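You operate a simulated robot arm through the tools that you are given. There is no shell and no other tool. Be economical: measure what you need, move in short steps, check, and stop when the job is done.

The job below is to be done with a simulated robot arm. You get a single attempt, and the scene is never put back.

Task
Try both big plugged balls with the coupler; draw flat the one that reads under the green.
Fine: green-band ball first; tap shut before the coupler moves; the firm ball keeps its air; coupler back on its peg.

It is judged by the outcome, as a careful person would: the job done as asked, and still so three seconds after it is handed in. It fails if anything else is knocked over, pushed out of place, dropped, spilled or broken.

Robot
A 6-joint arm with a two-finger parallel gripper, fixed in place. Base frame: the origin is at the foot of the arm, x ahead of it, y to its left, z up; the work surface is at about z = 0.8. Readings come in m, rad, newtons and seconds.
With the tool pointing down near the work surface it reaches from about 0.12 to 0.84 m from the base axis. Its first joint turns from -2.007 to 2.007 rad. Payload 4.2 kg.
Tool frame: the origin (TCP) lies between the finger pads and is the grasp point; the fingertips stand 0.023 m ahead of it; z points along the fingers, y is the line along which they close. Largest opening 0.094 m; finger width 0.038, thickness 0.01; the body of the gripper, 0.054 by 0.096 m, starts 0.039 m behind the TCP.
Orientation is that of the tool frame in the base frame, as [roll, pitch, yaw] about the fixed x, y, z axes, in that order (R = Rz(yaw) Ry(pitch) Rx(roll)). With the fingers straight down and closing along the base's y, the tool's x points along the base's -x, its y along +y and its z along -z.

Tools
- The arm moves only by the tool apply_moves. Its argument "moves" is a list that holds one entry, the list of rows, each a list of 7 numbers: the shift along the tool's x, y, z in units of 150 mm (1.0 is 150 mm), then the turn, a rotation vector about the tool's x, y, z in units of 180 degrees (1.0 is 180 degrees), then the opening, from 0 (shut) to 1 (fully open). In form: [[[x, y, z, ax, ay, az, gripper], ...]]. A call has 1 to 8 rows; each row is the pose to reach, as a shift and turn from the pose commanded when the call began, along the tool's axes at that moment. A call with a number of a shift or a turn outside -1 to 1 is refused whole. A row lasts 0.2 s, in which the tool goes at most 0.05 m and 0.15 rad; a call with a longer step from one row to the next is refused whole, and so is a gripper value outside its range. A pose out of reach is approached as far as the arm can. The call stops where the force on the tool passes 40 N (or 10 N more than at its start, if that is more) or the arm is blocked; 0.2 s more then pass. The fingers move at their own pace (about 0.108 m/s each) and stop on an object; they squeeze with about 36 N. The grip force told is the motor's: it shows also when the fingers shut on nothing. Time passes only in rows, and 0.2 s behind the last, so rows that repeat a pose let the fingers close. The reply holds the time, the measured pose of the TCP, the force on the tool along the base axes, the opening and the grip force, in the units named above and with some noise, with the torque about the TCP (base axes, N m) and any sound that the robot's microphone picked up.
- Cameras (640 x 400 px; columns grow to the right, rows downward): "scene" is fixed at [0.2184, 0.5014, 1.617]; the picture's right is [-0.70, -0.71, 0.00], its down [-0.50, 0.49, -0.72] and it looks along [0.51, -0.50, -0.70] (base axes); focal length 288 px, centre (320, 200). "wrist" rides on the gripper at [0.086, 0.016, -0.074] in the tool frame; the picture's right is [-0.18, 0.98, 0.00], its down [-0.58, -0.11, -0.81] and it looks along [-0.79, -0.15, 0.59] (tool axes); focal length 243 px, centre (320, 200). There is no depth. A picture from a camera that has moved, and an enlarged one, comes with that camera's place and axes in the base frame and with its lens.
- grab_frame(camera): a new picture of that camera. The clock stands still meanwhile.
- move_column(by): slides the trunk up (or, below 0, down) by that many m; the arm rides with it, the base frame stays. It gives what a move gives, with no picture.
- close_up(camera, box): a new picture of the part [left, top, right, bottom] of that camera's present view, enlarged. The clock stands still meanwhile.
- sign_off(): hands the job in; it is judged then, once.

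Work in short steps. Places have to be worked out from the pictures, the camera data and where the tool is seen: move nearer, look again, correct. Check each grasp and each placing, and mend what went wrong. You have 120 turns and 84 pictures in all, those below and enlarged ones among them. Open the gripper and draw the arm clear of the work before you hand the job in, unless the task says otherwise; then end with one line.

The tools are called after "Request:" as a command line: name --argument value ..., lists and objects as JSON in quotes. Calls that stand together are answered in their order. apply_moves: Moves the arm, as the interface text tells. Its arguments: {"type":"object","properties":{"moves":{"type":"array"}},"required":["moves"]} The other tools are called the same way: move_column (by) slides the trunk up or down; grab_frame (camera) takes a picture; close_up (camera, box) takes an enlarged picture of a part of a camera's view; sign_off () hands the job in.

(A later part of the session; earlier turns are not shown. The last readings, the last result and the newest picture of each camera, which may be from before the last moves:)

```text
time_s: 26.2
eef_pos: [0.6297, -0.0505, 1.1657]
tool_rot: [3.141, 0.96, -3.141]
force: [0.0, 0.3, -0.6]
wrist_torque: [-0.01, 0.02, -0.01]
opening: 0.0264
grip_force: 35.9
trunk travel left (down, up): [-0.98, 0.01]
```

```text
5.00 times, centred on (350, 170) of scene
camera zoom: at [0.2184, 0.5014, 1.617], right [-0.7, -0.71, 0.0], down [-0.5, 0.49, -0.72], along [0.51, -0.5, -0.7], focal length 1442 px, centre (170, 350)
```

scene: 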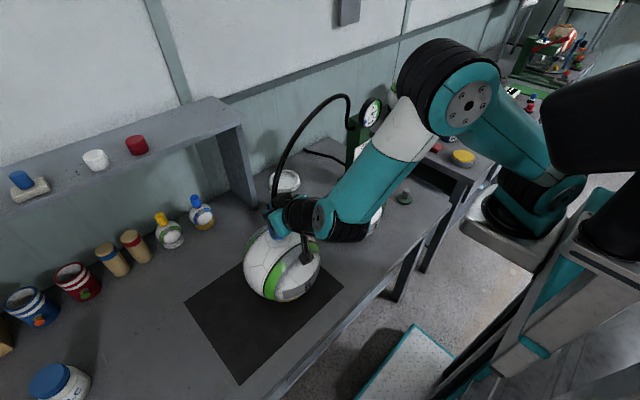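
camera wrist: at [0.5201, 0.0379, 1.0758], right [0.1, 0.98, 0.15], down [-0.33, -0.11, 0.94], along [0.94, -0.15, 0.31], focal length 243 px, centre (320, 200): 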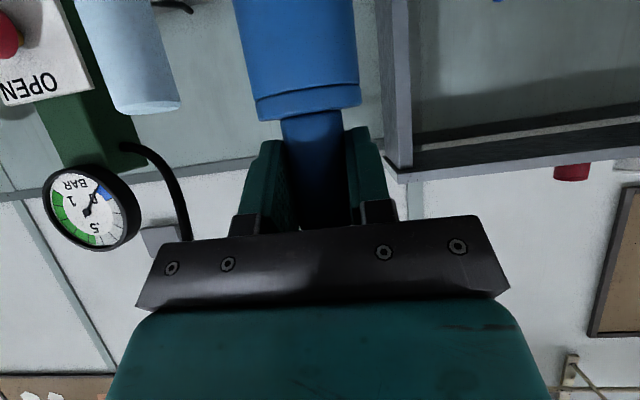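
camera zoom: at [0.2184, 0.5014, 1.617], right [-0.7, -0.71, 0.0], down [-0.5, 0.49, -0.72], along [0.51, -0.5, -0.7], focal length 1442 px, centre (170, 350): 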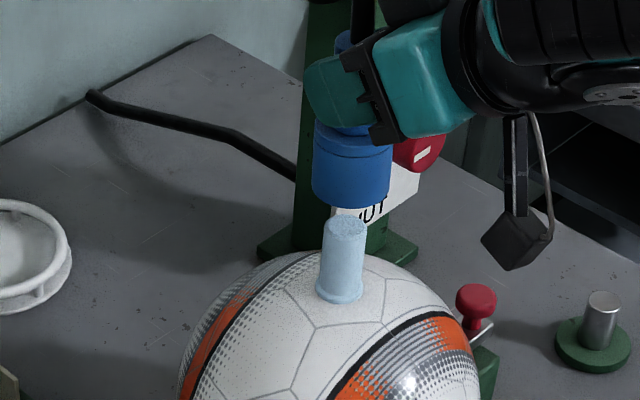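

Aligned within ~2 mm; small correction and lower onto the plug.

Request:
apply_moves --moves '[[[0.05, 0.012, 0.02, 0, 0, 0, 0], [0.1, 0.012, 0.055, 0, 0, 0, 0], [0.144, 0.012, 0.085, 0, 0, 0, 0], [0.19, 0.012, 0.117, 0, 0, 0, 0]]]'

Request:
close_up --camera "scene" --box '[310, 130, 390, 210]'

```text
time_s: 27.2
eef_pos: [0.6256, -0.0476, 1.1355]
tool_rot: [-3.139, 0.966, -3.137]
force: [-1.8, -1.5, 30.2]
wrist_torque: [0.09, -0.17, 0.25]
opening: 0.0265
grip_force: 35.9
trunk travel left (down, up): [-0.98, 0.01]
```

```text
5.00 times, centred on (350, 170) of scene
camera zoom: at [0.2184, 0.5014, 1.617], right [-0.7, -0.71, 0.0], down [-0.5, 0.49, -0.72], along [0.51, -0.5, -0.7], focal length 1442 px, centre (170, 350)
```

zoom: 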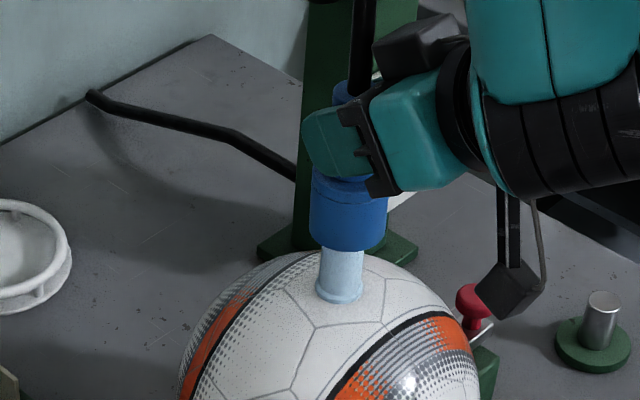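

Rim contact again, but now on the other side (x 0.6256 vs 0.633 before), so the centre is between. I back up 1 cm, shift +2.5 mm in x, and try again.

Request:
apply_moves --moves '[[[-0.065, 0, -0.045, 0, 0, 0, 0], [-0.075, 0.003, -0.03, 0, 0, 0, 0], [-0.04, 0.003, -0.006, 0, 0, 0, 0], [0.0, 0.003, 0.022, 0, 0, 0, 0], [0.04, 0.003, 0.05, 0, 0, 0, 0]]]'

```text
time_s: 28.4
eef_pos: [0.6287, -0.0481, 1.1226]
tool_rot: [3.141, 0.959, 3.141]
force: [0.0, -0.5, -0.7]
wrist_torque: [0.01, -0.03, -0.04]
opening: 0.0268
grip_force: 35.4
trunk travel left (down, up): [-0.98, 0.01]
```

It slid on (z 1.123, no force). I continue to the seat.

Request:
apply_moves --moves '[[[0.04, 0, 0.028, 0, 0, 0, 0], [0.08, 0, 0.056, 0, 0, 0, 0], [0.12, 0, 0.084, 0, 0, 0, 0], [0.145, 0, 0.102, 0, 0, 0, 0], [0.165, 0, 0.116, 0, 0, 0, 0], [0.185, 0, 0.13, 0, 0, 0, 0]]]'

Request:
close_up --camera "scene" --box '[310, 90, 410, 210]'

Request:
grab_frame --camera "wrist"

```text
time_s: 29.7
eef_pos: [0.6304, -0.0477, 1.097]
tool_rot: [-3.133, 0.969, -3.131]
force: [-3.7, -1.8, 22.4]
wrist_torque: [-0.1, -0.18, 0.0]
opening: 0.0266
grip_force: 35.7
trunk travel left (down, up): [-0.98, 0.01]
stopped in row 6: the force on the tool passed its limit at 45 N (the readings are from after the stop); the commanded pose is now the measured one
```

```text
3.33 times, centred on (360, 150) of scene
camera zoom: at [0.2184, 0.5014, 1.617], right [-0.7, -0.71, 0.0], down [-0.5, 0.49, -0.72], along [0.51, -0.5, -0.7], focal length 961 px, centre (187, 367)
```

zoom: 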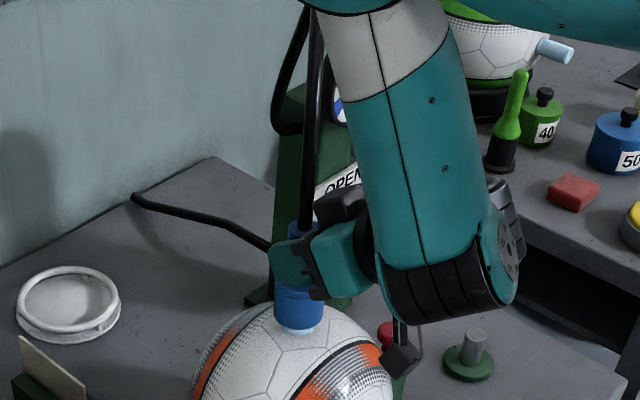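

```text
38 pictures are left
camera wrist: at [0.5204, -0.0321, 1.0676], right [0.1, 0.98, 0.15], down [-0.34, -0.11, 0.94], along [0.94, -0.14, 0.32], focal length 243 px, centre (320, 200)
```

wrist: 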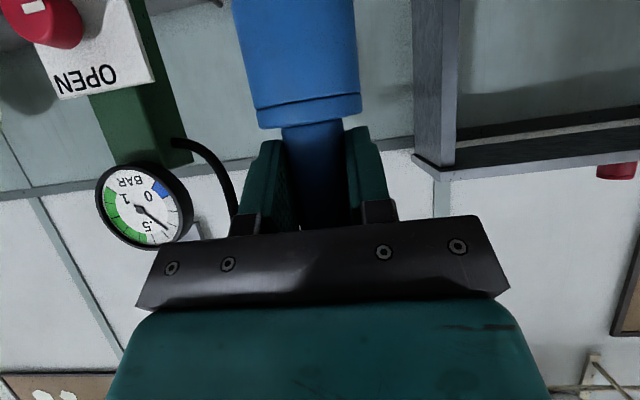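

Orange ball reads about 0.35–0.4, below the green: this is the soft one. I let go of the seated coupler and back off, pitching down slightly to stay in reach.

Request:
apply_moves --moves '[[[0, 0, 0, 0, 0, 0, 1], [0, 0, 0, 0, 0, 0, 1], [0, 0, 0, 0, 0, 0, 1], [0.04, 0, -0.1, 0, 0.037, 0, 1], [0.09, 0, -0.2, 0, 0.074, 0, 1], [0.137, 0, -0.311, 0, 0.111, 0, 1], [0.137, 0, -0.311, 0, 0.111, 0, 1]]]'

Request:
grab_frame --camera "scene"

Request:
grab_frame --camera "wrist"

```text
time_s: 31.3
eef_pos: [0.5799, -0.0467, 1.1053]
tool_rot: [-3.139, 0.616, -3.136]
force: [0.3, 0.7, -0.2]
wrist_torque: [0.0, 0.0, -0.02]
opening: 0.0939
grip_force: 0.1
trunk travel left (down, up): [-0.98, 0.01]
```

```text
37 pictures are left
```

scene: 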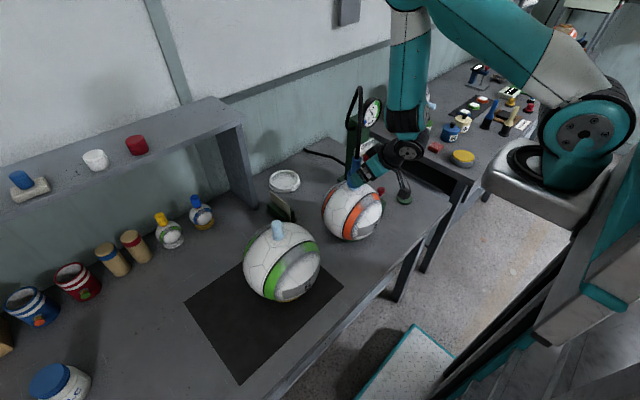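

```text
36 pictures are left
camera wrist: at [0.4675, -0.0317, 1.1156], right [0.15, 0.98, 0.1], down [0.01, -0.11, 0.99], along [0.99, -0.15, -0.02], focal length 243 px, centre (320, 200)
```

wrist: 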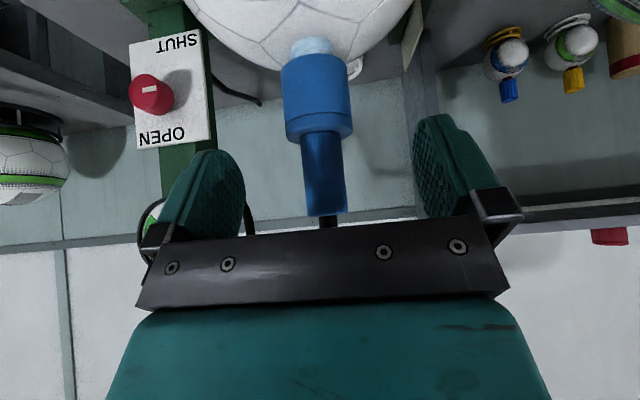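

Coupler stands on the plug. I clear backwards a bit and move to the -y side, toward the tap's approach line.

Request:
apply_moves --moves '[[[0.04, 0, -0.11, 0, 0.025, 0, 1], [0.083, 0, -0.226, 0, 0.05, 0, 1], [0.083, -0.3, -0.226, 0, 0.05, 0, 1], [0.083, -0.6, -0.226, 0, 0.05, 0, 1], [0.083, -0.9, -0.226, 0, 0.05, 0, 1], [0.083, -1.0, -0.226, 0, 0.05, 0, 1]]]'

```text
time_s: 32.7
eef_pos: [0.55, -0.1983, 1.1235]
tool_rot: [-3.138, 0.461, -3.136]
force: [-0.5, -0.3, 0.0]
wrist_torque: [0.0, 0.04, -0.02]
opening: 0.0939
grip_force: 0.1
trunk travel left (down, up): [-0.98, 0.01]
```

Now I pitch the tool to horizontal in front of the tap, at stand-off.

Request:
apply_moves --moves '[[[-0.02, -0.06, 0.05, 0, -0.044, 0, 1], [-0.045, -0.12, 0.1, 0, -0.088, 0, 1], [-0.07, -0.18, 0.15, 0, -0.132, 0, 1], [-0.09, -0.24, 0.2, 0, -0.176, 0, 1], [-0.11, -0.3, 0.25, 0, -0.22, 0, 1], [-0.135, -0.36, 0.3, 0, -0.264, 0, 1], [-0.16, -0.42, 0.35, 0, -0.308, 0, 1], [-0.18, -0.487, 0.387, 0, -0.353, 0, 1]]]'

Request:
grab_frame --camera "wrist"

```text
time_s: 34.5
eef_pos: [0.6236, -0.347, 1.0868]
tool_rot: [3.131, 1.356, -3.125]
force: [-0.2, -0.7, -1.0]
wrist_torque: [-0.02, 0.02, 0.0]
opening: 0.0939
grip_force: 0.0
out of reach, approached as far as the arm can: row 5, 6, 7, 8
trunk travel left (down, up): [-0.98, 0.01]
```

```text
35 pictures are left
camera wrist: at [0.5334, -0.3345, 1.0188], right [0.01, 0.98, 0.18], down [-0.66, -0.13, 0.74], along [0.75, -0.13, 0.65], focal length 243 px, centre (320, 200)
```

wrist: 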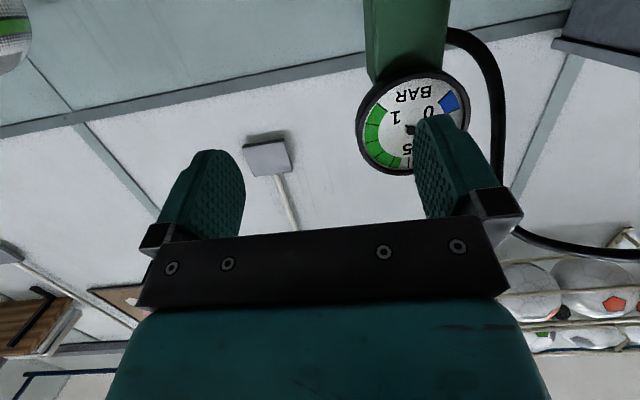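

The wrist hits its bend limit here with the trunk high; a lower shoulder gives a flatter forearm. I raise the tool first, then lower the trunk.

Request:
apply_moves --moves '[[[-0.25, 0, -0.06, 0, 0.03, 0, 1], [-0.5, 0, -0.12, 0, 0.06, 0, 1], [-0.75, 0, -0.17, 0, 0.09, 0, 1], [-0.97, 0, -0.213, 0, 0.126, 0, 1]]]'

Request:
move_column --by -0.2

Request:
grab_frame --camera "scene"

```text
time_s: 35.5
eef_pos: [0.6238, -0.3495, 1.236]
tool_rot: [3.136, 0.958, -3.12]
force: [0.1, -1.0, -1.0]
wrist_torque: [0.01, -0.03, 0.04]
opening: 0.0939
grip_force: 0.1
trunk travel left (down, up): [-0.98, 0.01]
```

```text
time_s: 37.6
eef_pos: [0.623, -0.3487, 1.0374]
tool_rot: [3.138, 0.962, -3.116]
force: [0.1, 0.1, 0.4]
wrist_torque: [0.01, 0.02, 0.0]
opening: 0.0939
grip_force: 0.0
trunk travel left (down, up): [-0.78, 0.21]
```

```text
34 pictures are left
```

scene: 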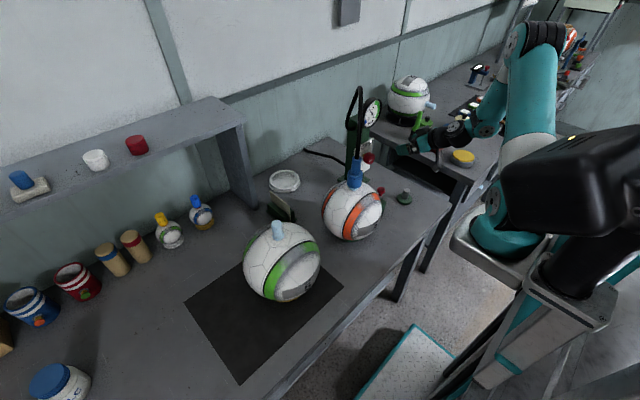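

Works as intended; repeat once more.

Request:
apply_moves --moves '[[[-0.24, 0, -0.17, 0, 0, 0, 1], [-0.48, 0, -0.34, 0, 0, 0, 1], [-0.72, 0, -0.5, 0, 0, 0, 1], [-0.9, 0, -0.63, 0, 0, 0, 1]]]'

Request:
move_column --by -0.2

```text
time_s: 38.6
eef_pos: [0.6242, -0.3477, 1.2024]
tool_rot: [3.137, 0.961, -3.118]
force: [0.3, -0.1, 0.4]
wrist_torque: [-0.01, 0.01, 0.02]
opening: 0.094
grip_force: 0.2
trunk travel left (down, up): [-0.78, 0.21]
```

```text
time_s: 40.8
eef_pos: [0.6242, -0.3481, 1.0016]
tool_rot: [3.136, 0.964, -3.117]
force: [0.0, 0.4, -0.2]
wrist_torque: [-0.04, 0.03, 0.0]
opening: 0.0942
grip_force: 0.0
trunk travel left (down, up): [-0.58, 0.41]
```

Now pitch to horizontal and slide to the tap's line.

Request:
apply_moves --moves '[[[-0.03, 0.09, -0.02, 0, -0.034, 0, 1], [-0.06, 0.18, -0.04, 0, -0.068, 0, 1], [-0.09, 0.27, -0.06, 0, -0.1, 0, 1], [-0.12, 0.36, -0.08, 0, -0.132, 0, 1], [-0.145, 0.44, -0.1, 0, -0.164, 0, 1], [-0.164, 0.51, -0.115, 0, -0.194, 0, 1]]]'

Request:
grab_frame --camera "wrist"

```text
time_s: 42.2
eef_pos: [0.6281, -0.2735, 1.0391]
tool_rot: [2.888, 1.566, 2.913]
force: [-0.5, 0.3, 0.2]
wrist_torque: [-0.02, 0.02, -0.01]
opening: 0.0939
grip_force: 0.0
out of reach, approached as far as the arm can: row 6
trunk travel left (down, up): [-0.58, 0.41]
```

```text
33 pictures are left
camera wrist: at [0.5531, -0.2597, 0.9531], right [-0.02, 0.98, 0.19], down [-0.8, -0.13, 0.59], along [0.6, -0.13, 0.79], focal length 243 px, centre (320, 200)
```

wrist: 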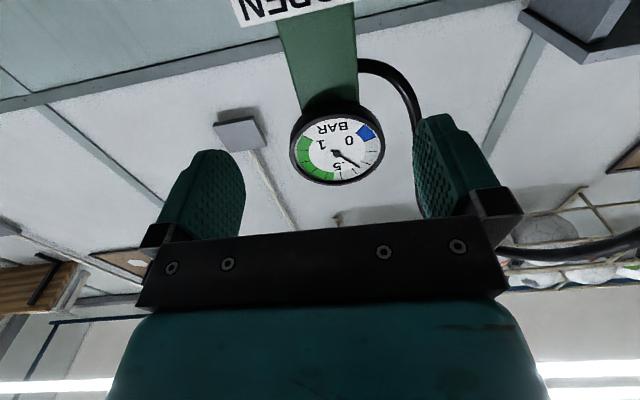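

Horizontal now; the gauge still reads ~0.37, steady. I roll the tool +90° about its axis so that opening the tap carries the camera upward, clear of things.

Request:
apply_moves --moves '[[[0, 0, 0, 0, 0, 0.045, 1], [0, 0, 0, 0, 0, 0.09, 1], [0, 0, 0, 0, 0, 0.135, 1], [0, 0, 0, 0, 0, 0.18, 1], [0, 0, 0, 0, 0, 0.225, 1], [0, 0, 0, 0, 0, 0.27, 1]]]'

Request:
apply_moves --moves '[[[0, 0, 0, 0, 0, 0.045, 1], [0, 0, 0, 0, 0, 0.09, 1], [0, 0, 0, 0, 0, 0.135, 1], [0, 0, 0, 0, 0, 0.18, 1], [0, 0, 0, 0, 0, 0.23, 1]]]'

Request:
grab_frame --camera "wrist"

Request:
close_up --camera "scene" --box '[320, 80, 460, 220]'

```text
time_s: 43.6
eef_pos: [0.6286, -0.2729, 1.0399]
tool_rot: [1.576, 0.718, 1.601]
force: [0.4, 0.1, 0.0]
wrist_torque: [-0.02, -0.05, 0.01]
opening: 0.094
grip_force: 0.0
trunk travel left (down, up): [-0.58, 0.41]
```

```text
refused: row 5 steps farther than a row can; nothing moved
```

```text
32 pictures are left
camera wrist: at [0.5529, -0.2004, 0.9955], right [-0.01, 0.51, 0.86], down [-0.79, -0.53, 0.3], along [0.61, -0.68, 0.41], focal length 243 px, centre (320, 200)
```

wrist: 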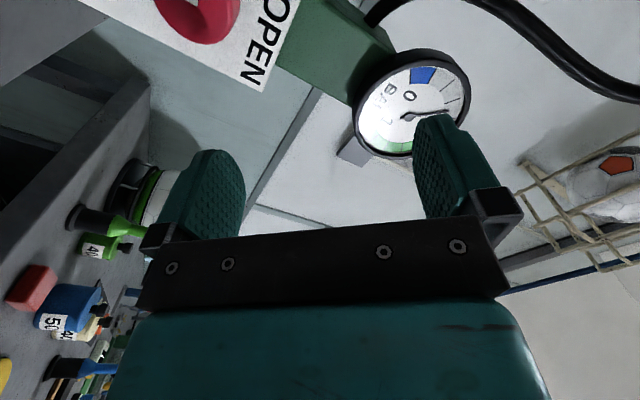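

```text
2.86 times, centred on (390, 150) of scene
camera zoom: at [0.2184, 0.5014, 1.617], right [-0.7, -0.71, 0.0], down [-0.5, 0.49, -0.72], along [0.51, -0.5, -0.7], focal length 824 px, centre (120, 343)
```

zoom: 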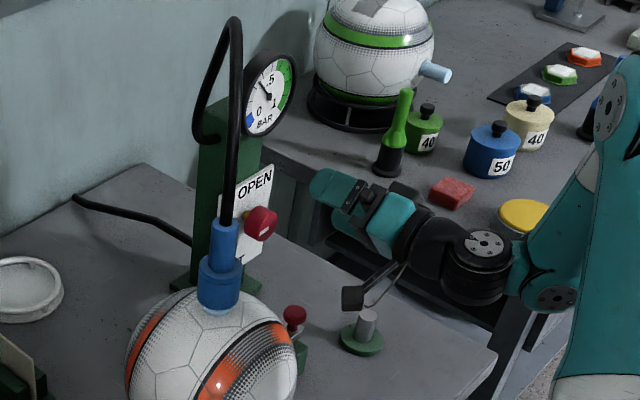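

Finish the roll with legal steps, then look.

Request:
apply_moves --moves '[[[0, 0, 0, 0, 0, 0.046, 1], [0, 0, 0, 0, 0, 0.092, 1], [0, 0, 0, 0, 0, 0.138, 1], [0, 0, 0, 0, 0, 0.184, 1], [0, 0, 0, 0, 0, 0.23, 1]]]'

Request:
grab_frame --camera "wrist"

```text
time_s: 44.8
eef_pos: [0.6283, -0.2734, 1.0396]
tool_rot: [1.571, -0.006, 1.598]
force: [0.4, -0.5, 0.6]
wrist_torque: [0.01, -0.02, 0.01]
opening: 0.0937
grip_force: 0.0
trunk travel left (down, up): [-0.58, 0.41]
```

```text
30 pictures are left
camera wrist: at [0.5529, -0.1897, 1.0567], right [0.01, -0.19, 0.98], down [-0.79, -0.6, -0.11], along [0.61, -0.78, -0.15], focal length 243 px, centre (320, 200)
```

wrist: 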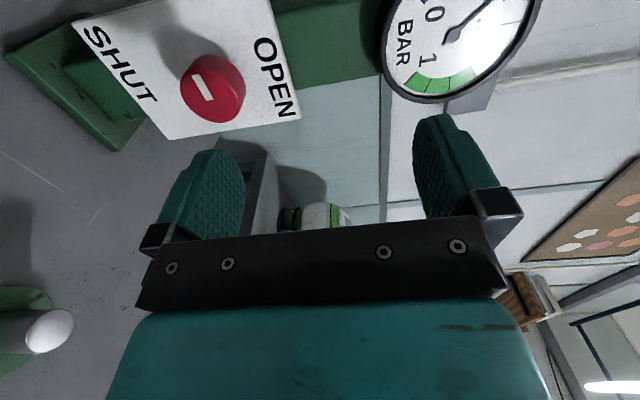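

Knob face fixed at about (0.726, -0.263, 0.957). I lower to that height in front of it, checking clearance to peg and clamp.

Request:
apply_moves --moves '[[[0.02, -0.18, 0.05, 0, -0.003, 0, 1], [0.04, -0.37, 0.12, 0, -0.006, 0, 1], [0.063, -0.551, 0.215, 0, -0.0086, 0, 1]]]'

Request:
grab_frame --camera "wrist"

Request:
close_up --camera "scene" --box '[320, 80, 460, 220]'

```text
time_s: 45.6
eef_pos: [0.6867, -0.2758, 0.9811]
tool_rot: [1.583, 0.0, 1.57]
force: [-0.1, 0.2, -0.6]
wrist_torque: [0.02, -0.02, -0.05]
opening: 0.0939
grip_force: 0.1
out of reach, approached as far as the arm can: row 1, 2, 3
trunk travel left (down, up): [-0.58, 0.41]
```

```text
29 pictures are left
camera wrist: at [0.6129, -0.1897, 0.9973], right [0.01, -0.19, 0.98], down [-0.81, -0.58, -0.1], along [0.59, -0.79, -0.16], focal length 243 px, centre (320, 200)
```

wrist: 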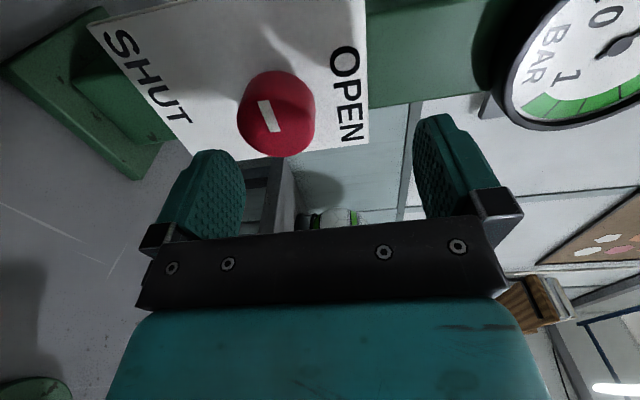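

```text
2.86 times, centred on (390, 150) of scene
camera zoom: at [0.2184, 0.5014, 1.617], right [-0.7, -0.71, 0.0], down [-0.5, 0.49, -0.72], along [0.51, -0.5, -0.7], focal length 824 px, centre (120, 343)
```

zoom: 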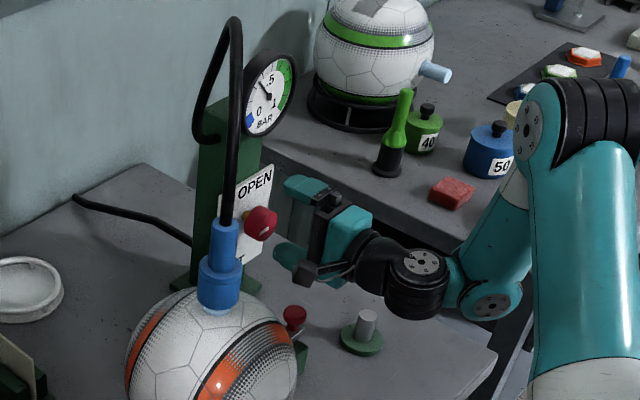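

Still slightly limited; I raise the tool 0.1 and lower the trunk 0.12 for more wrist margin.

Request:
apply_moves --moves '[[[0, 0.22, -0.05, 0, 0, 0, 1], [0, 0.44, -0.1, 0, 0, 0, 1], [0, 0.66, -0.1, 0, 0, 0, 1]]]'

Request:
move_column --by -0.12

Request:
close_up --camera "wrist" --box '[80, 0, 480, 240]'

```text
time_s: 46.4
eef_pos: [0.6707, -0.2743, 1.078]
tool_rot: [1.573, -0.003, 1.57]
force: [1.2, 0.0, -0.7]
wrist_torque: [0.0, -0.04, 0.0]
opening: 0.0937
grip_force: 0.0
trunk travel left (down, up): [-0.58, 0.41]
```

```text
time_s: 47.9
eef_pos: [0.6704, -0.2747, 0.9577]
tool_rot: [1.571, -0.002, 1.571]
force: [0.3, -0.1, 0.7]
wrist_torque: [0.0, -0.01, -0.03]
opening: 0.0941
grip_force: 0.1
trunk travel left (down, up): [-0.46, 0.53]
```

```text
1.60 times, centred on (280, 120) of wrist
camera zoom: at [0.5973, -0.1889, 0.9742], right [0.0, -0.19, 0.98], down [-0.81, -0.58, -0.11], along [0.59, -0.79, -0.15], focal length 388 px, centre (384, 328)
```

zoom: 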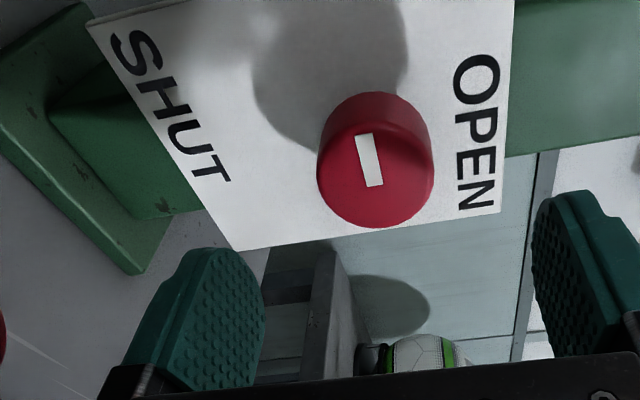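

Pose is now exact and unconstrained. Knob centre ≈ (y -0.266, z 0.957); I advance around it.

Request:
apply_moves --moves '[[[0.06, 0, 0.1, 0, 0, 0, 1], [0.06, 0, 0.22, 0, 0, 0, 1], [0.06, 0, 0.347, 0, 0, 0, 1]]]'

Request:
grab_frame --camera "wrist"

Request:
close_up --camera "scene" --box '[320, 80, 460, 220]'

```text
time_s: 48.7
eef_pos: [0.7234, -0.2667, 0.9578]
tool_rot: [1.57, -0.001, 1.571]
force: [0.2, -0.1, 0.0]
wrist_torque: [0.0, -0.02, -0.03]
opening: 0.094
grip_force: 0.0
trunk travel left (down, up): [-0.46, 0.53]
```

```text
26 pictures are left
camera wrist: at [0.649, -0.1803, 0.9737], right [0.0, -0.19, 0.98], down [-0.81, -0.58, -0.11], along [0.59, -0.79, -0.15], focal length 243 px, centre (320, 200)
```

wrist: 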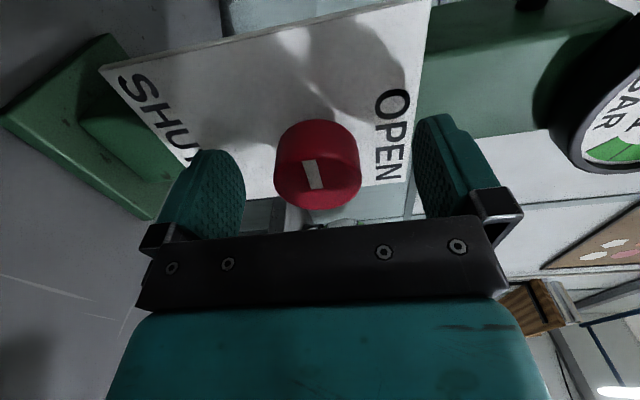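

```text
2.86 times, centred on (390, 150) of scene
camera zoom: at [0.2184, 0.5014, 1.617], right [-0.7, -0.71, 0.0], down [-0.5, 0.49, -0.72], along [0.51, -0.5, -0.7], focal length 824 px, centre (120, 343)
```

zoom: 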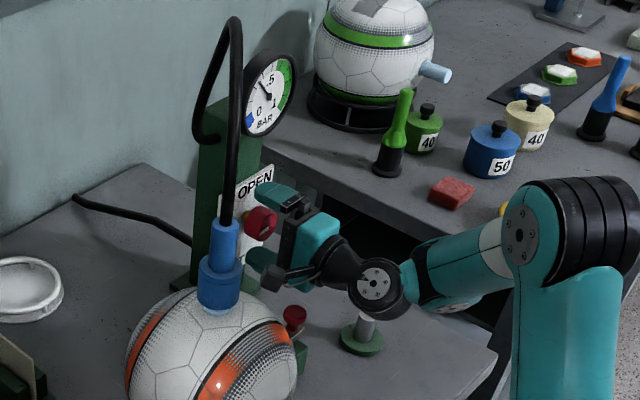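

Knob sits centred between the pads. I close on it.

Request:
apply_moves --moves '[[[0, 0, 0.025, 0, 0, 0, 1], [0, 0, 0.025, 0, 0, 0, 0], [0, 0, 0.025, 0, 0, 0, 0], [0, 0, 0.025, 0, 0, 0, 0]]]'

```text
time_s: 49.7
eef_pos: [0.7272, -0.266, 0.9556]
tool_rot: [1.576, -0.003, 1.571]
force: [-1.1, 2.8, -19.9]
wrist_torque: [0.09, -0.57, -0.17]
opening: 0.0439
grip_force: 44.9
trunk travel left (down, up): [-0.46, 0.53]
```

Gripped (44 mm). The knob sits ~2 mm lower than my command, so I relax that and turn +30° (toward OPEN, clockwise from the front) as a test.

Request:
apply_moves --moves '[[[0, -0.014, 0, 0, 0, 0, 0], [0, -0.014, 0, 0, 0, 0.042, 0], [0, -0.014, 0, 0, 0, 0.084, 0], [0, -0.014, 0, 0, 0, 0.126, 0], [0, -0.014, 0, 0, 0, 0.167, 0]]]'

Request:
grab_frame --camera "wrist"

```text
time_s: 50.9
eef_pos: [0.7268, -0.2658, 0.9566]
tool_rot: [1.568, -0.526, 1.572]
force: [-7.4, -0.7, 4.7]
wrist_torque: [-0.06, 0.95, 0.51]
opening: 0.0442
grip_force: 45.2
trunk travel left (down, up): [-0.46, 0.53]
```

```text
24 pictures are left
camera wrist: at [0.6528, -0.2001, 1.0147], right [0.0, -0.65, 0.76], down [-0.81, -0.45, -0.39], along [0.59, -0.61, -0.52], focal length 243 px, centre (320, 200)
```

wrist: 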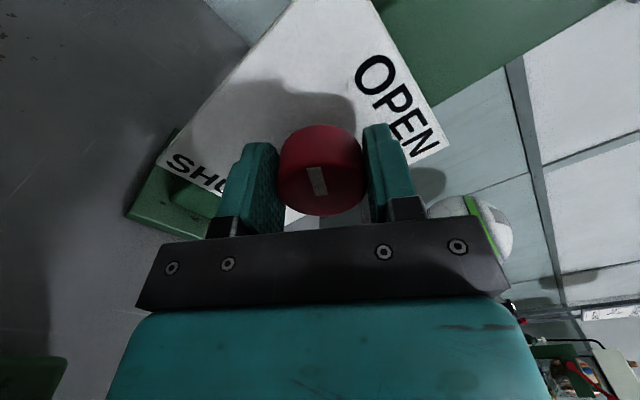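

The knob turns with the gripper and offers little resistance. I check the gauge and continue to 90°.

Request:
apply_moves --moves '[[[0, 0, 0, 0, 0, 0.042, 0], [0, 0, 0, 0, 0, 0.084, 0], [0, 0, 0, 0, 0, 0.126, 0], [0, 0, 0, 0, 0, 0.168, 0], [0, 0, 0, 0, 0, 0.21, 0], [0, 0, 0, 0, 0, 0.252, 0], [0, 0, 0, 0, 0, 0.294, 0], [0, 0, 0, 0, 0, 0.333, 0]]]'

Request:
close_up --camera "scene" --box '[310, 90, 430, 250]'

```text
time_s: 52.0
eef_pos: [0.7267, -0.268, 0.9586]
tool_rot: [1.546, -1.084, 1.584]
force: [-3.8, -7.8, 8.7]
wrist_torque: [-0.08, 1.27, 0.53]
opening: 0.0438
grip_force: 45.0
trunk travel left (down, up): [-0.46, 0.53]
stopped in row 5: the force on the tool passed its limit at 42 N (the readings are from after the stop); the commanded pose is now the measured one
```

```text
2.50 times, centred on (370, 170) of scene
camera zoom: at [0.2184, 0.5014, 1.617], right [-0.7, -0.71, 0.0], down [-0.5, 0.49, -0.72], along [0.51, -0.5, -0.7], focal length 721 px, centre (195, 275)
```

zoom: 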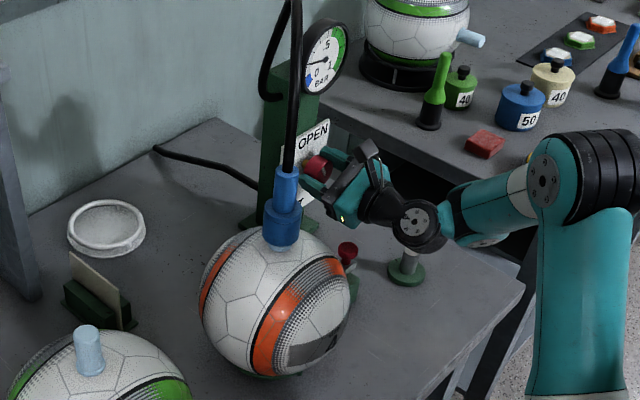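

Stopped at ~62°, probably the open stop; the gauge is falling already. I hold and wait, then read it.

Request:
apply_moves --moves '[[[0, 0, 0, 0, 0, 0, 0], [0, 0, 0, 0, 0, 0, 0], [0, 0, 0, 0, 0, 0, 0], [0, 0, 0, 0, 0, 0, 0], [0, 0, 0, 0, 0, 0, 0], [0, 0, 0, 0, 0, 0, 0], [0, 0, 0, 0, 0, 0, 0], [0, 0, 0, 0, 0, 0, 0]]]'

Request:
close_up --camera "scene" --box '[310, 80, 410, 240]'

```text
time_s: 53.8
eef_pos: [0.7272, -0.2677, 0.96]
tool_rot: [1.55, -1.083, 1.585]
force: [-1.0, -12.2, 11.8]
wrist_torque: [-0.08, 0.3, 0.39]
opening: 0.0438
grip_force: 45.2
trunk travel left (down, up): [-0.46, 0.53]
```

```text
2.50 times, centred on (360, 160) of scene
camera zoom: at [0.2184, 0.5014, 1.617], right [-0.7, -0.71, 0.0], down [-0.5, 0.49, -0.72], along [0.51, -0.5, -0.7], focal length 721 px, centre (220, 300)
```

zoom: 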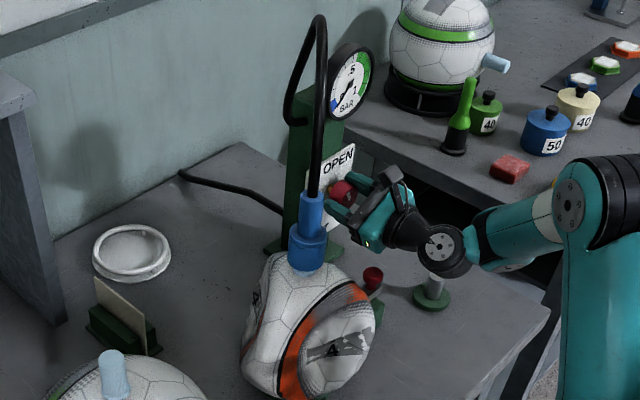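

The ball is collapsing well. I wait a little more and read the gauge.

Request:
apply_moves --moves '[[[0, 0, 0, 0, 0, 0, 0], [0, 0, 0, 0, 0, 0, 0], [0, 0, 0, 0, 0, 0, 0], [0, 0, 0, 0, 0, 0, 0], [0, 0, 0, 0, 0, 0, 0], [0, 0, 0, 0, 0, 0, 0], [0, 0, 0, 0, 0, 0, 0], [0, 0, 0, 0, 0, 0, 0]]]'

Request:
close_up --camera "scene" --box '[310, 80, 410, 240]'

Request:
close_up --camera "scene" --box '[350, 90, 400, 140]'

```text
time_s: 55.6
eef_pos: [0.7265, -0.267, 0.9581]
tool_rot: [1.551, -1.085, 1.585]
force: [0.2, -14.9, 14.9]
wrist_torque: [-0.04, 0.18, 0.41]
opening: 0.0438
grip_force: 45.2
trunk travel left (down, up): [-0.46, 0.53]
```

```text
2.50 times, centred on (360, 160) of scene
camera zoom: at [0.2184, 0.5014, 1.617], right [-0.7, -0.71, 0.0], down [-0.5, 0.49, -0.72], along [0.51, -0.5, -0.7], focal length 721 px, centre (220, 300)
```

zoom: 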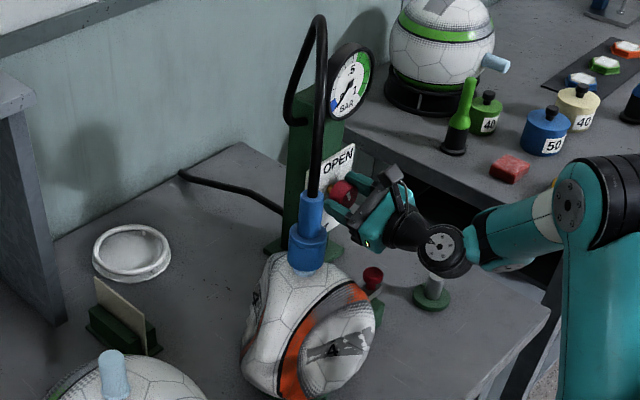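

```text
8.00 times, centred on (375, 115) of scene
camera zoom: at [0.2184, 0.5014, 1.617], right [-0.7, -0.71, 0.0], down [-0.5, 0.49, -0.72], along [0.51, -0.5, -0.7], focal length 2307 px, centre (-120, 880)
```

zoom: 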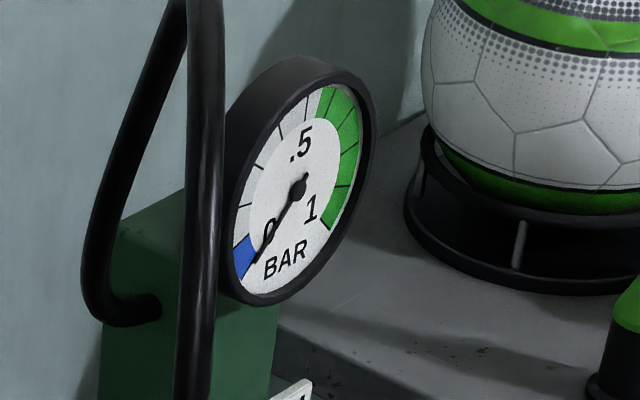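

Needle sits in the blue (flat) and is steady. Now I turn the tap back to shut.

Request:
apply_moves --moves '[[[-0.004, 0.01, 0, 0, 0, -0.04, 0], [-0.006, 0.01, 0, 0, 0, -0.085, 0], [-0.008, 0.009, 0, 0, 0, -0.13, 0], [-0.01, 0.008, 0, 0, 0, -0.175, 0], [-0.012, 0.007, 0, 0, 0, -0.22, 0], [-0.014, 0.006, 0, 0, 0, -0.265, 0], [-0.015, 0.005, 0, 0, 0, -0.31, 0], [-0.0165, 0.004, 0, 0, 0, -0.347, 0]]]'

Request:
grab_frame --camera "wrist"

```text
time_s: 57.3
eef_pos: [0.7269, -0.2659, 0.9555]
tool_rot: [1.567, -0.118, 1.576]
force: [-3.6, 13.7, 1.4]
wrist_torque: [-0.01, -0.06, 1.28]
opening: 0.0438
grip_force: 44.9
trunk travel left (down, up): [-0.46, 0.53]
stopped in row 8: the force on the tool passed its limit at 41 N (the readings are from after the stop); the commanded pose is now the measured one
```

```text
19 pictures are left
camera wrist: at [0.6524, -0.183, 0.9818], right [0.0, -0.3, 0.95], down [-0.8, -0.57, -0.18], along [0.6, -0.77, -0.24], focal length 243 px, centre (320, 200)
```

wrist: 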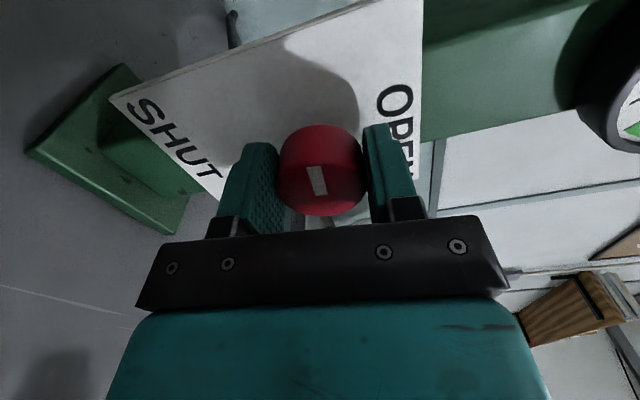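

About 7° remain to shut; a side load stopped it. I ease +y and finish the turn.

Request:
apply_moves --moves '[[[0.01, 0, 0, 0, 0, 0, 0], [0.01, 0, 0, 0, 0, -0.02, 0], [0.01, 0, 0, 0, 0, -0.042, 0], [0.01, 0, 0, 0, 0, -0.05, 0]]]'

```text
time_s: 58.3
eef_pos: [0.7272, -0.2667, 0.9541]
tool_rot: [1.568, 0.041, 1.57]
force: [1.8, 2.3, 2.0]
wrist_torque: [0.79, 0.58, 0.31]
opening: 0.0441
grip_force: 45.0
trunk travel left (down, up): [-0.46, 0.53]
```

Back past the starting angle with stop torque felt: shut. I release and back off.

Request:
apply_moves --moves '[[[0, 0, 0, 0, 0, 0, 1], [0, 0, 0, 0, 0, 0, 1], [0, 0, 0, 0, 0, 0, 1], [0, 0, -0.15, 0, 0, 0, 1], [0, 0, -0.35, 0, 0, 0, 1]]]'

Request:
grab_frame --camera "wrist"

Request:
close_up --camera "scene" --box '[310, 80, 410, 240]'

```text
time_s: 59.5
eef_pos: [0.6739, -0.2659, 0.9553]
tool_rot: [1.566, 0.041, 1.571]
force: [0.4, -0.2, -0.3]
wrist_torque: [0.0, -0.02, -0.02]
opening: 0.0939
grip_force: 0.0
trunk travel left (down, up): [-0.46, 0.53]
```

```text
18 pictures are left
camera wrist: at [0.6003, -0.1793, 0.9684], right [0.0, -0.14, 0.99], down [-0.81, -0.59, -0.09], along [0.59, -0.8, -0.11], focal length 243 px, centre (320, 200)
```

wrist: 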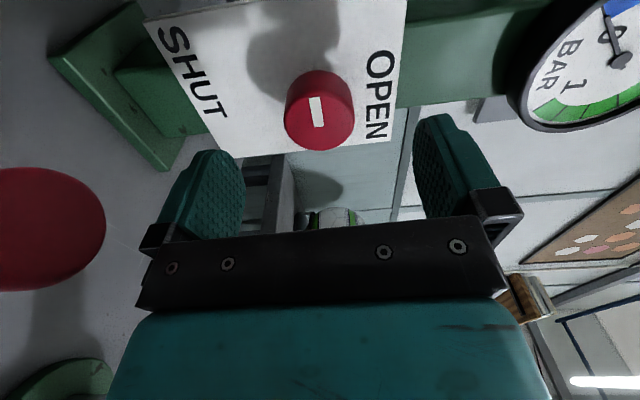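

```text
2.50 times, centred on (360, 160) of scene
camera zoom: at [0.2184, 0.5014, 1.617], right [-0.7, -0.71, 0.0], down [-0.5, 0.49, -0.72], along [0.51, -0.5, -0.7], focal length 721 px, centre (220, 300)
```

zoom: 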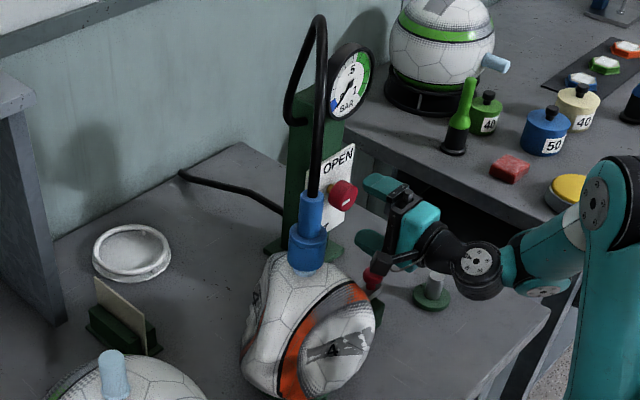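

Tap reads shut, ball stays flat, gauge in the blue. I back away and up before re-orienting for the coupler.

Request:
apply_moves --moves '[[[0, 0.1, -0.2, 0, 0, 0, 1], [0, 0.4, -0.3, 0, 0, 0, 1], [0, 0.7, -0.35, 0, 0, 0, 1], [0, 1.0, -0.4, 0, 0, 0, 1]]]'

Request:
apply_moves --moves '[[[0, 0, 0, 0, 0, -0.045, 1], [0, 0, 0, 0, 0, -0.09, 1], [0, 0, 0, 0, 0, -0.135, 1], [0, 0, 0, 0, 0, -0.18, 1], [0, 0, 0, 0, 0, -0.225, 1], [0, 0, 0, 0, 0, -0.27, 1], [0, 0, 0, 0, 0, -0.315, 1]]]'

Request:
apply_moves --moves '[[[0, 0, 0, 0, 0, -0.045, 1], [0, 0, 0, 0, 0, -0.09, 1], [0, 0, 0, 0, 0, -0.135, 1], [0, 0, 0, 0, 0, -0.18, 1], [0, 0, 0, 0, 0, -0.198, 1]]]'

```text
time_s: 60.5
eef_pos: [0.6117, -0.2619, 1.105]
tool_rot: [1.567, 0.042, 1.567]
force: [0.3, -0.2, -0.1]
wrist_torque: [0.04, -0.05, 0.07]
opening: 0.0941
grip_force: 0.1
trunk travel left (down, up): [-0.46, 0.53]
```

```text
time_s: 62.1
eef_pos: [0.6141, -0.2599, 1.1048]
tool_rot: [1.561, 1.034, 1.563]
force: [-0.4, -0.4, 0.6]
wrist_torque: [0.01, -0.02, -0.01]
opening: 0.0942
grip_force: 0.0
trunk travel left (down, up): [-0.46, 0.53]
```

```text
time_s: 63.3
eef_pos: [0.6141, -0.2603, 1.1043]
tool_rot: [-1.522, 1.488, -1.523]
force: [0.2, -0.1, 0.0]
wrist_torque: [0.0, 0.0, 0.03]
opening: 0.0941
grip_force: 0.0
trunk travel left (down, up): [-0.46, 0.53]
```

Overshot the roll by ~5°; I correct that, then pitch back to 55° while shifting back.

Request:
apply_moves --moves '[[[0, 0, 0, 0, 0, 0.0264, 1], [0, 0, 0, 0, 0, 0.0264, 1]]]'

Request:
apply_moves --moves '[[[0, 0.05, -0.06, 0, 0.04, 0, 1], [0, 0.2, -0.12, 0, 0.08, 0, 1], [-0.02, 0.35, -0.2, 0, 0.12, 0, 1], [-0.05, 0.5, -0.25, 0, 0.16, 0, 1], [-0.08, 0.65, -0.3, 0, 0.194, 0, 1]]]'

Request:
grab_frame --camera "wrist"

```text
time_s: 63.9
eef_pos: [0.6138, -0.2603, 1.1044]
tool_rot: [0.066, 1.568, 0.069]
force: [-0.5, 0.5, 0.2]
wrist_torque: [-0.02, 0.02, -0.01]
opening: 0.0938
grip_force: 0.1
trunk travel left (down, up): [-0.46, 0.53]
```

```text
time_s: 65.1
eef_pos: [0.5958, -0.1799, 1.1186]
tool_rot: [3.136, 0.961, 3.14]
force: [-0.8, -0.3, 0.3]
wrist_torque: [0.02, 0.01, 0.02]
opening: 0.0938
grip_force: 0.0
out of reach, approached as far as the arm can: row 3, 4, 5
trunk travel left (down, up): [-0.46, 0.53]
```

```text
16 pictures are left
camera wrist: at [0.486, -0.1643, 1.0913], right [0.1, 0.98, 0.15], down [-0.33, -0.11, 0.94], along [0.94, -0.15, 0.31], focal length 243 px, centre (320, 200)
```

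wrist: 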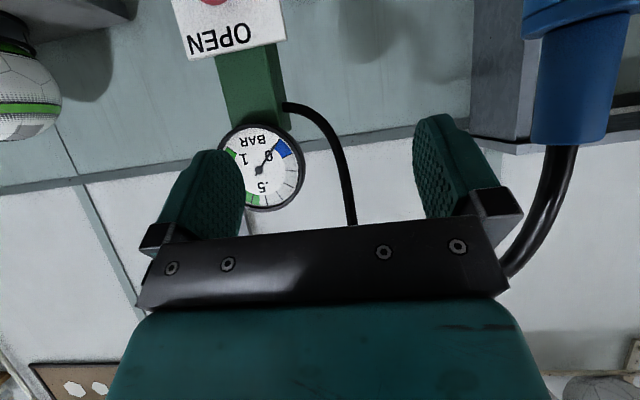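

Inner-limited again with the low trunk. I restore the trunk height where the coupler grasp worked before, then bring the tool back down.

Request:
move_column --by 0.52

Request:
apply_moves --moves '[[[0.2, 0, 0.14, 0, 0.02, 0, 1], [0.4, 0, 0.27, 0, 0.04, 0, 1], [0.62, 0, 0.38, 0, 0.07, 0, 1], [0.82, 0, 0.48, 0, 0.1, 0, 1], [1.0, 0, 0.55, 0, 0.13, 0, 1], [1.0, 0, 0.55, 0, 0.159, 0, 1]]]'

```text
refused: 0.52 is not a number from -0.4 to 0.4
```

```text
time_s: 66.2
eef_pos: [0.5831, -0.1866, 0.971]
tool_rot: [-3.131, 0.625, 3.129]
force: [-8.6, -18.6, 18.3]
wrist_torque: [0.63, -0.12, 0.18]
opening: 0.0854
grip_force: 0.0
trunk travel left (down, up): [-0.46, 0.53]
stopped in row 5: the force on the tool passed its limit at 45 N (the readings are from after the stop); the commanded pose is now the measured one
```

The column call was refused (limit 0.4) and the arm then came down onto something. I look before moving.

Request:
close_up --camera "scene" --box '[300, 90, 460, 250]'

Request:
grab_frame --camera "wrist"

```text
2.50 times, centred on (380, 170) of scene
camera zoom: at [0.2184, 0.5014, 1.617], right [-0.7, -0.71, 0.0], down [-0.5, 0.49, -0.72], along [0.51, -0.5, -0.7], focal length 721 px, centre (170, 275)
```

zoom: 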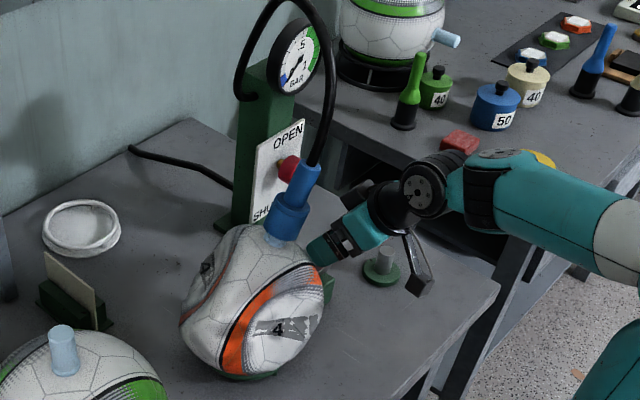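

```text
14 pictures are left
camera wrist: at [0.4699, -0.1687, 0.9811], right [0.17, 0.98, 0.1], down [0.0, -0.1, 0.99], along [0.99, -0.17, -0.01], focal length 243 px, centre (320, 200)
```

wrist: 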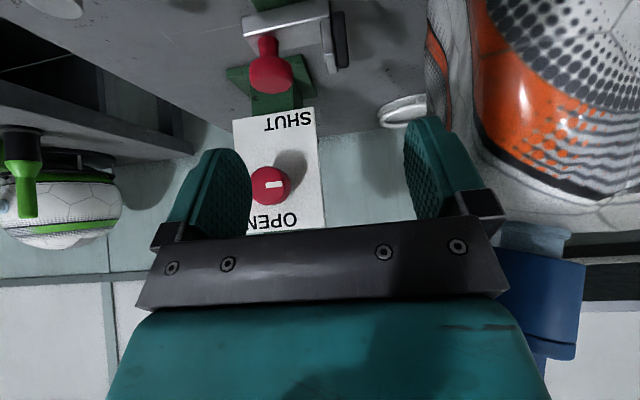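

The open finger pressed into the side of the flat ball and tilted it with the coupler. I withdraw up and to -y gently.

Request:
apply_moves --moves '[[[-0.05, -0.06, -0.07, 0, 0, 0, 1], [-0.14, -0.15, -0.19, 0, 0, 0, 1], [-0.25, -0.2, -0.34, 0, 0, 0, 1], [-0.4, -0.2, -0.54, 0, 0, 0, 1]]]'

Request:
close_up --camera "scene" --box '[300, 90, 460, 250]'

```text
time_s: 67.2
eef_pos: [0.5842, -0.2139, 1.0676]
tool_rot: [-3.133, 0.618, 3.136]
force: [0.1, 0.4, 1.1]
wrist_torque: [0.01, 0.01, 0.01]
opening: 0.0938
grip_force: 0.1
trunk travel left (down, up): [-0.46, 0.53]
```

```text
2.50 times, centred on (380, 170) of scene
camera zoom: at [0.2184, 0.5014, 1.617], right [-0.7, -0.71, 0.0], down [-0.5, 0.49, -0.72], along [0.51, -0.5, -0.7], focal length 721 px, centre (170, 275)
```

zoom: 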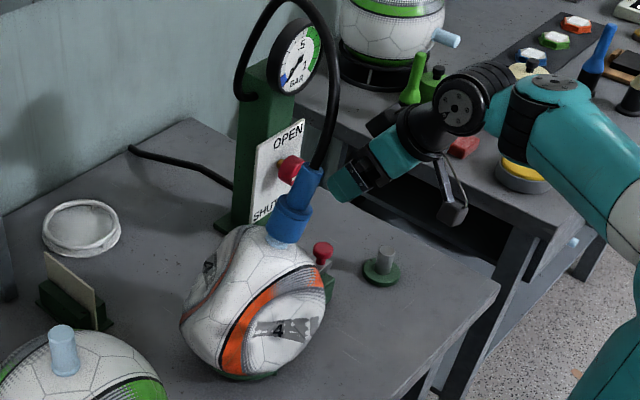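

The coupler is still seated with the gauge in the blue, but it leans toward the robot. I raise the trunk (properly within its 0.4 limit) to regain reach.

Request:
move_column --by 0.4

```text
time_s: 71.0
eef_pos: [0.5824, -0.2126, 1.4672]
tool_rot: [-3.135, 0.617, 3.133]
force: [-0.3, -0.5, 0.2]
wrist_torque: [0.0, -0.01, -0.03]
opening: 0.0938
grip_force: 0.1
trunk travel left (down, up): [-0.86, 0.13]
```

Lower in two calls, staying clear at y ≈ -0.21.

Request:
apply_moves --moves '[[[0.2, 0, 0.2, 0, 0, 0, 1], [0.4, 0, 0.4, 0, 0, 0, 1], [0.61, 0, 0.6, 0, 0, 0, 1], [0.827, 0, 0.8, 0, 0, 0, 1]]]'

Request:
apply_moves --moves '[[[0.14, 0, 0.2, 0, 0, 0, 1], [0.29, 0, 0.4, 0, 0, 0, 1], [0.44, 0, 0.6, 0, 0, 0, 1], [0.55, 0, 0.76, 0, 0, 0, 1]]]'

Request:
grab_frame --camera "wrist"

```text
time_s: 72.0
eef_pos: [0.5529, -0.2158, 1.2973]
tool_rot: [-3.131, 0.622, 3.136]
force: [-0.7, 0.0, 0.3]
wrist_torque: [-0.01, -0.02, 0.01]
opening: 0.094
grip_force: 0.1
trunk travel left (down, up): [-0.86, 0.13]
```

```text
time_s: 73.0
eef_pos: [0.5646, -0.2187, 1.1591]
tool_rot: [-3.133, 0.619, 3.134]
force: [-1.0, 0.2, -0.1]
wrist_torque: [-0.03, -0.04, 0.02]
opening: 0.0941
grip_force: 0.1
out of reach, approached as far as the arm can: row 3, 4
trunk travel left (down, up): [-0.86, 0.13]
```

```text
12 pictures are left
camera wrist: at [0.4514, -0.2024, 1.1698], right [0.16, 0.98, 0.1], down [0.0, -0.1, 0.99], along [0.99, -0.16, -0.02], focal length 243 px, centre (320, 200)
```

wrist: 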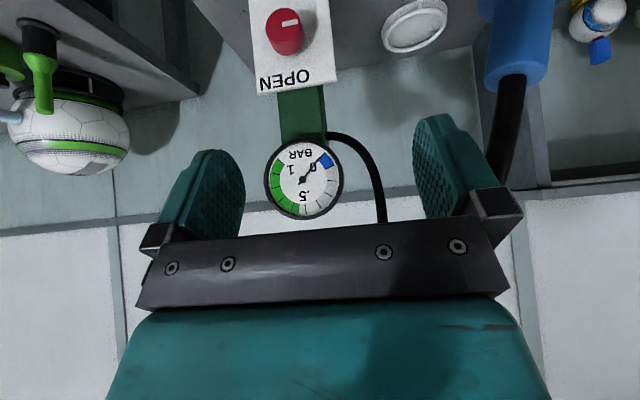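

The coupler now leans about 13° toward -y (neck top near (0.608, -0.108, 1.105)). I raise the trunk a bit more for inner reach, then come to a higher stand-off.

Request:
move_column --by 0.12

Request:
apply_moves --moves '[[[0.19, 0.02, 0.19, 0, 0.02, 0, 1], [0.38, 0.04, 0.38, 0, 0.04, 0, 1], [0.58, 0.06, 0.57, 0, 0.055, 0, 1]]]'

```text
time_s: 74.5
eef_pos: [0.5641, -0.2199, 1.2781]
tool_rot: [-3.135, 0.618, 3.134]
force: [0.3, -0.1, 0.3]
wrist_torque: [0.02, 0.0, -0.01]
opening: 0.094
grip_force: 0.1
trunk travel left (down, up): [-0.98, 0.01]
```

```text
time_s: 75.3
eef_pos: [0.5446, -0.2111, 1.1562]
tool_rot: [-3.135, 0.444, 3.133]
force: [-0.8, -0.5, -0.2]
wrist_torque: [0.0, -0.03, -0.03]
opening: 0.0938
grip_force: 0.0
trunk travel left (down, up): [-0.98, 0.01]
```

Reached. Now I shift +y in front of the coupler, rolling 13° to match its lean.

Request:
apply_moves --moves '[[[0.02, 0.18, 0.03, -0.016, 0, 0.008, 1], [0.06, 0.36, 0.08, -0.032, 0, 0.016, 1], [0.1, 0.54, 0.14, -0.049, 0, 0.024, 1], [0.133, 0.707, 0.203, -0.0652, 0, 0.031, 1]]]'

Request:
grab_frame --camera "wrist"

Request:
close_up --camera "scene" --box '[310, 100, 430, 220]'

```text
time_s: 76.3
eef_pos: [0.5431, -0.1051, 1.1224]
tool_rot: [2.895, 0.432, 3.024]
force: [-1.1, 0.3, 0.2]
wrist_torque: [0.0, -0.02, 0.02]
opening: 0.094
grip_force: 0.0
out of reach, approached as far as the arm can: row 2, 3, 4
trunk travel left (down, up): [-0.98, 0.01]
```

```text
11 pictures are left
camera wrist: at [0.4336, -0.095, 1.1543], right [0.18, 0.94, 0.29], down [0.17, -0.32, 0.93], along [0.97, -0.11, -0.22], focal length 243 px, centre (320, 200)
```

wrist: 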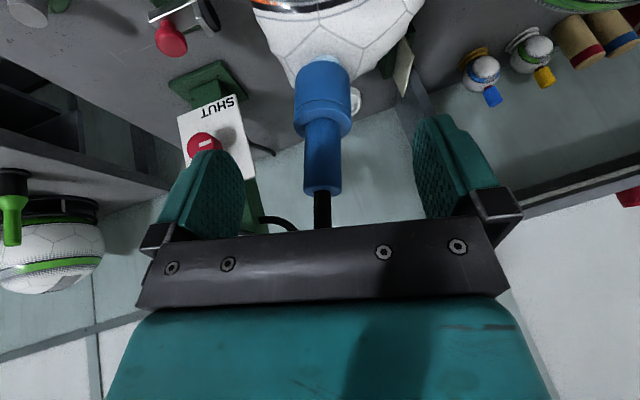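

```text
3.33 times, centred on (370, 160) of scene
camera zoom: at [0.2184, 0.5014, 1.617], right [-0.7, -0.71, 0.0], down [-0.5, 0.49, -0.72], along [0.51, -0.5, -0.7], focal length 961 px, centre (153, 333)
```

zoom: 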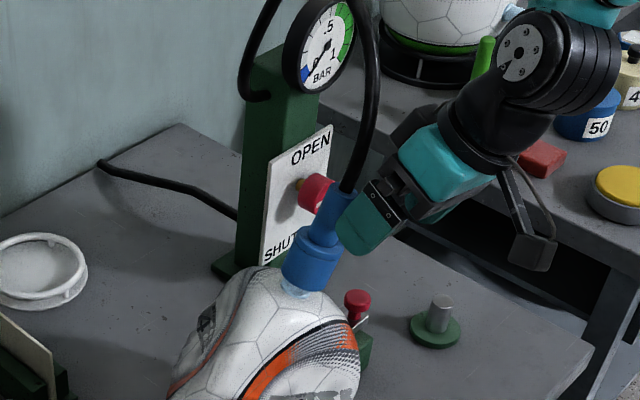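

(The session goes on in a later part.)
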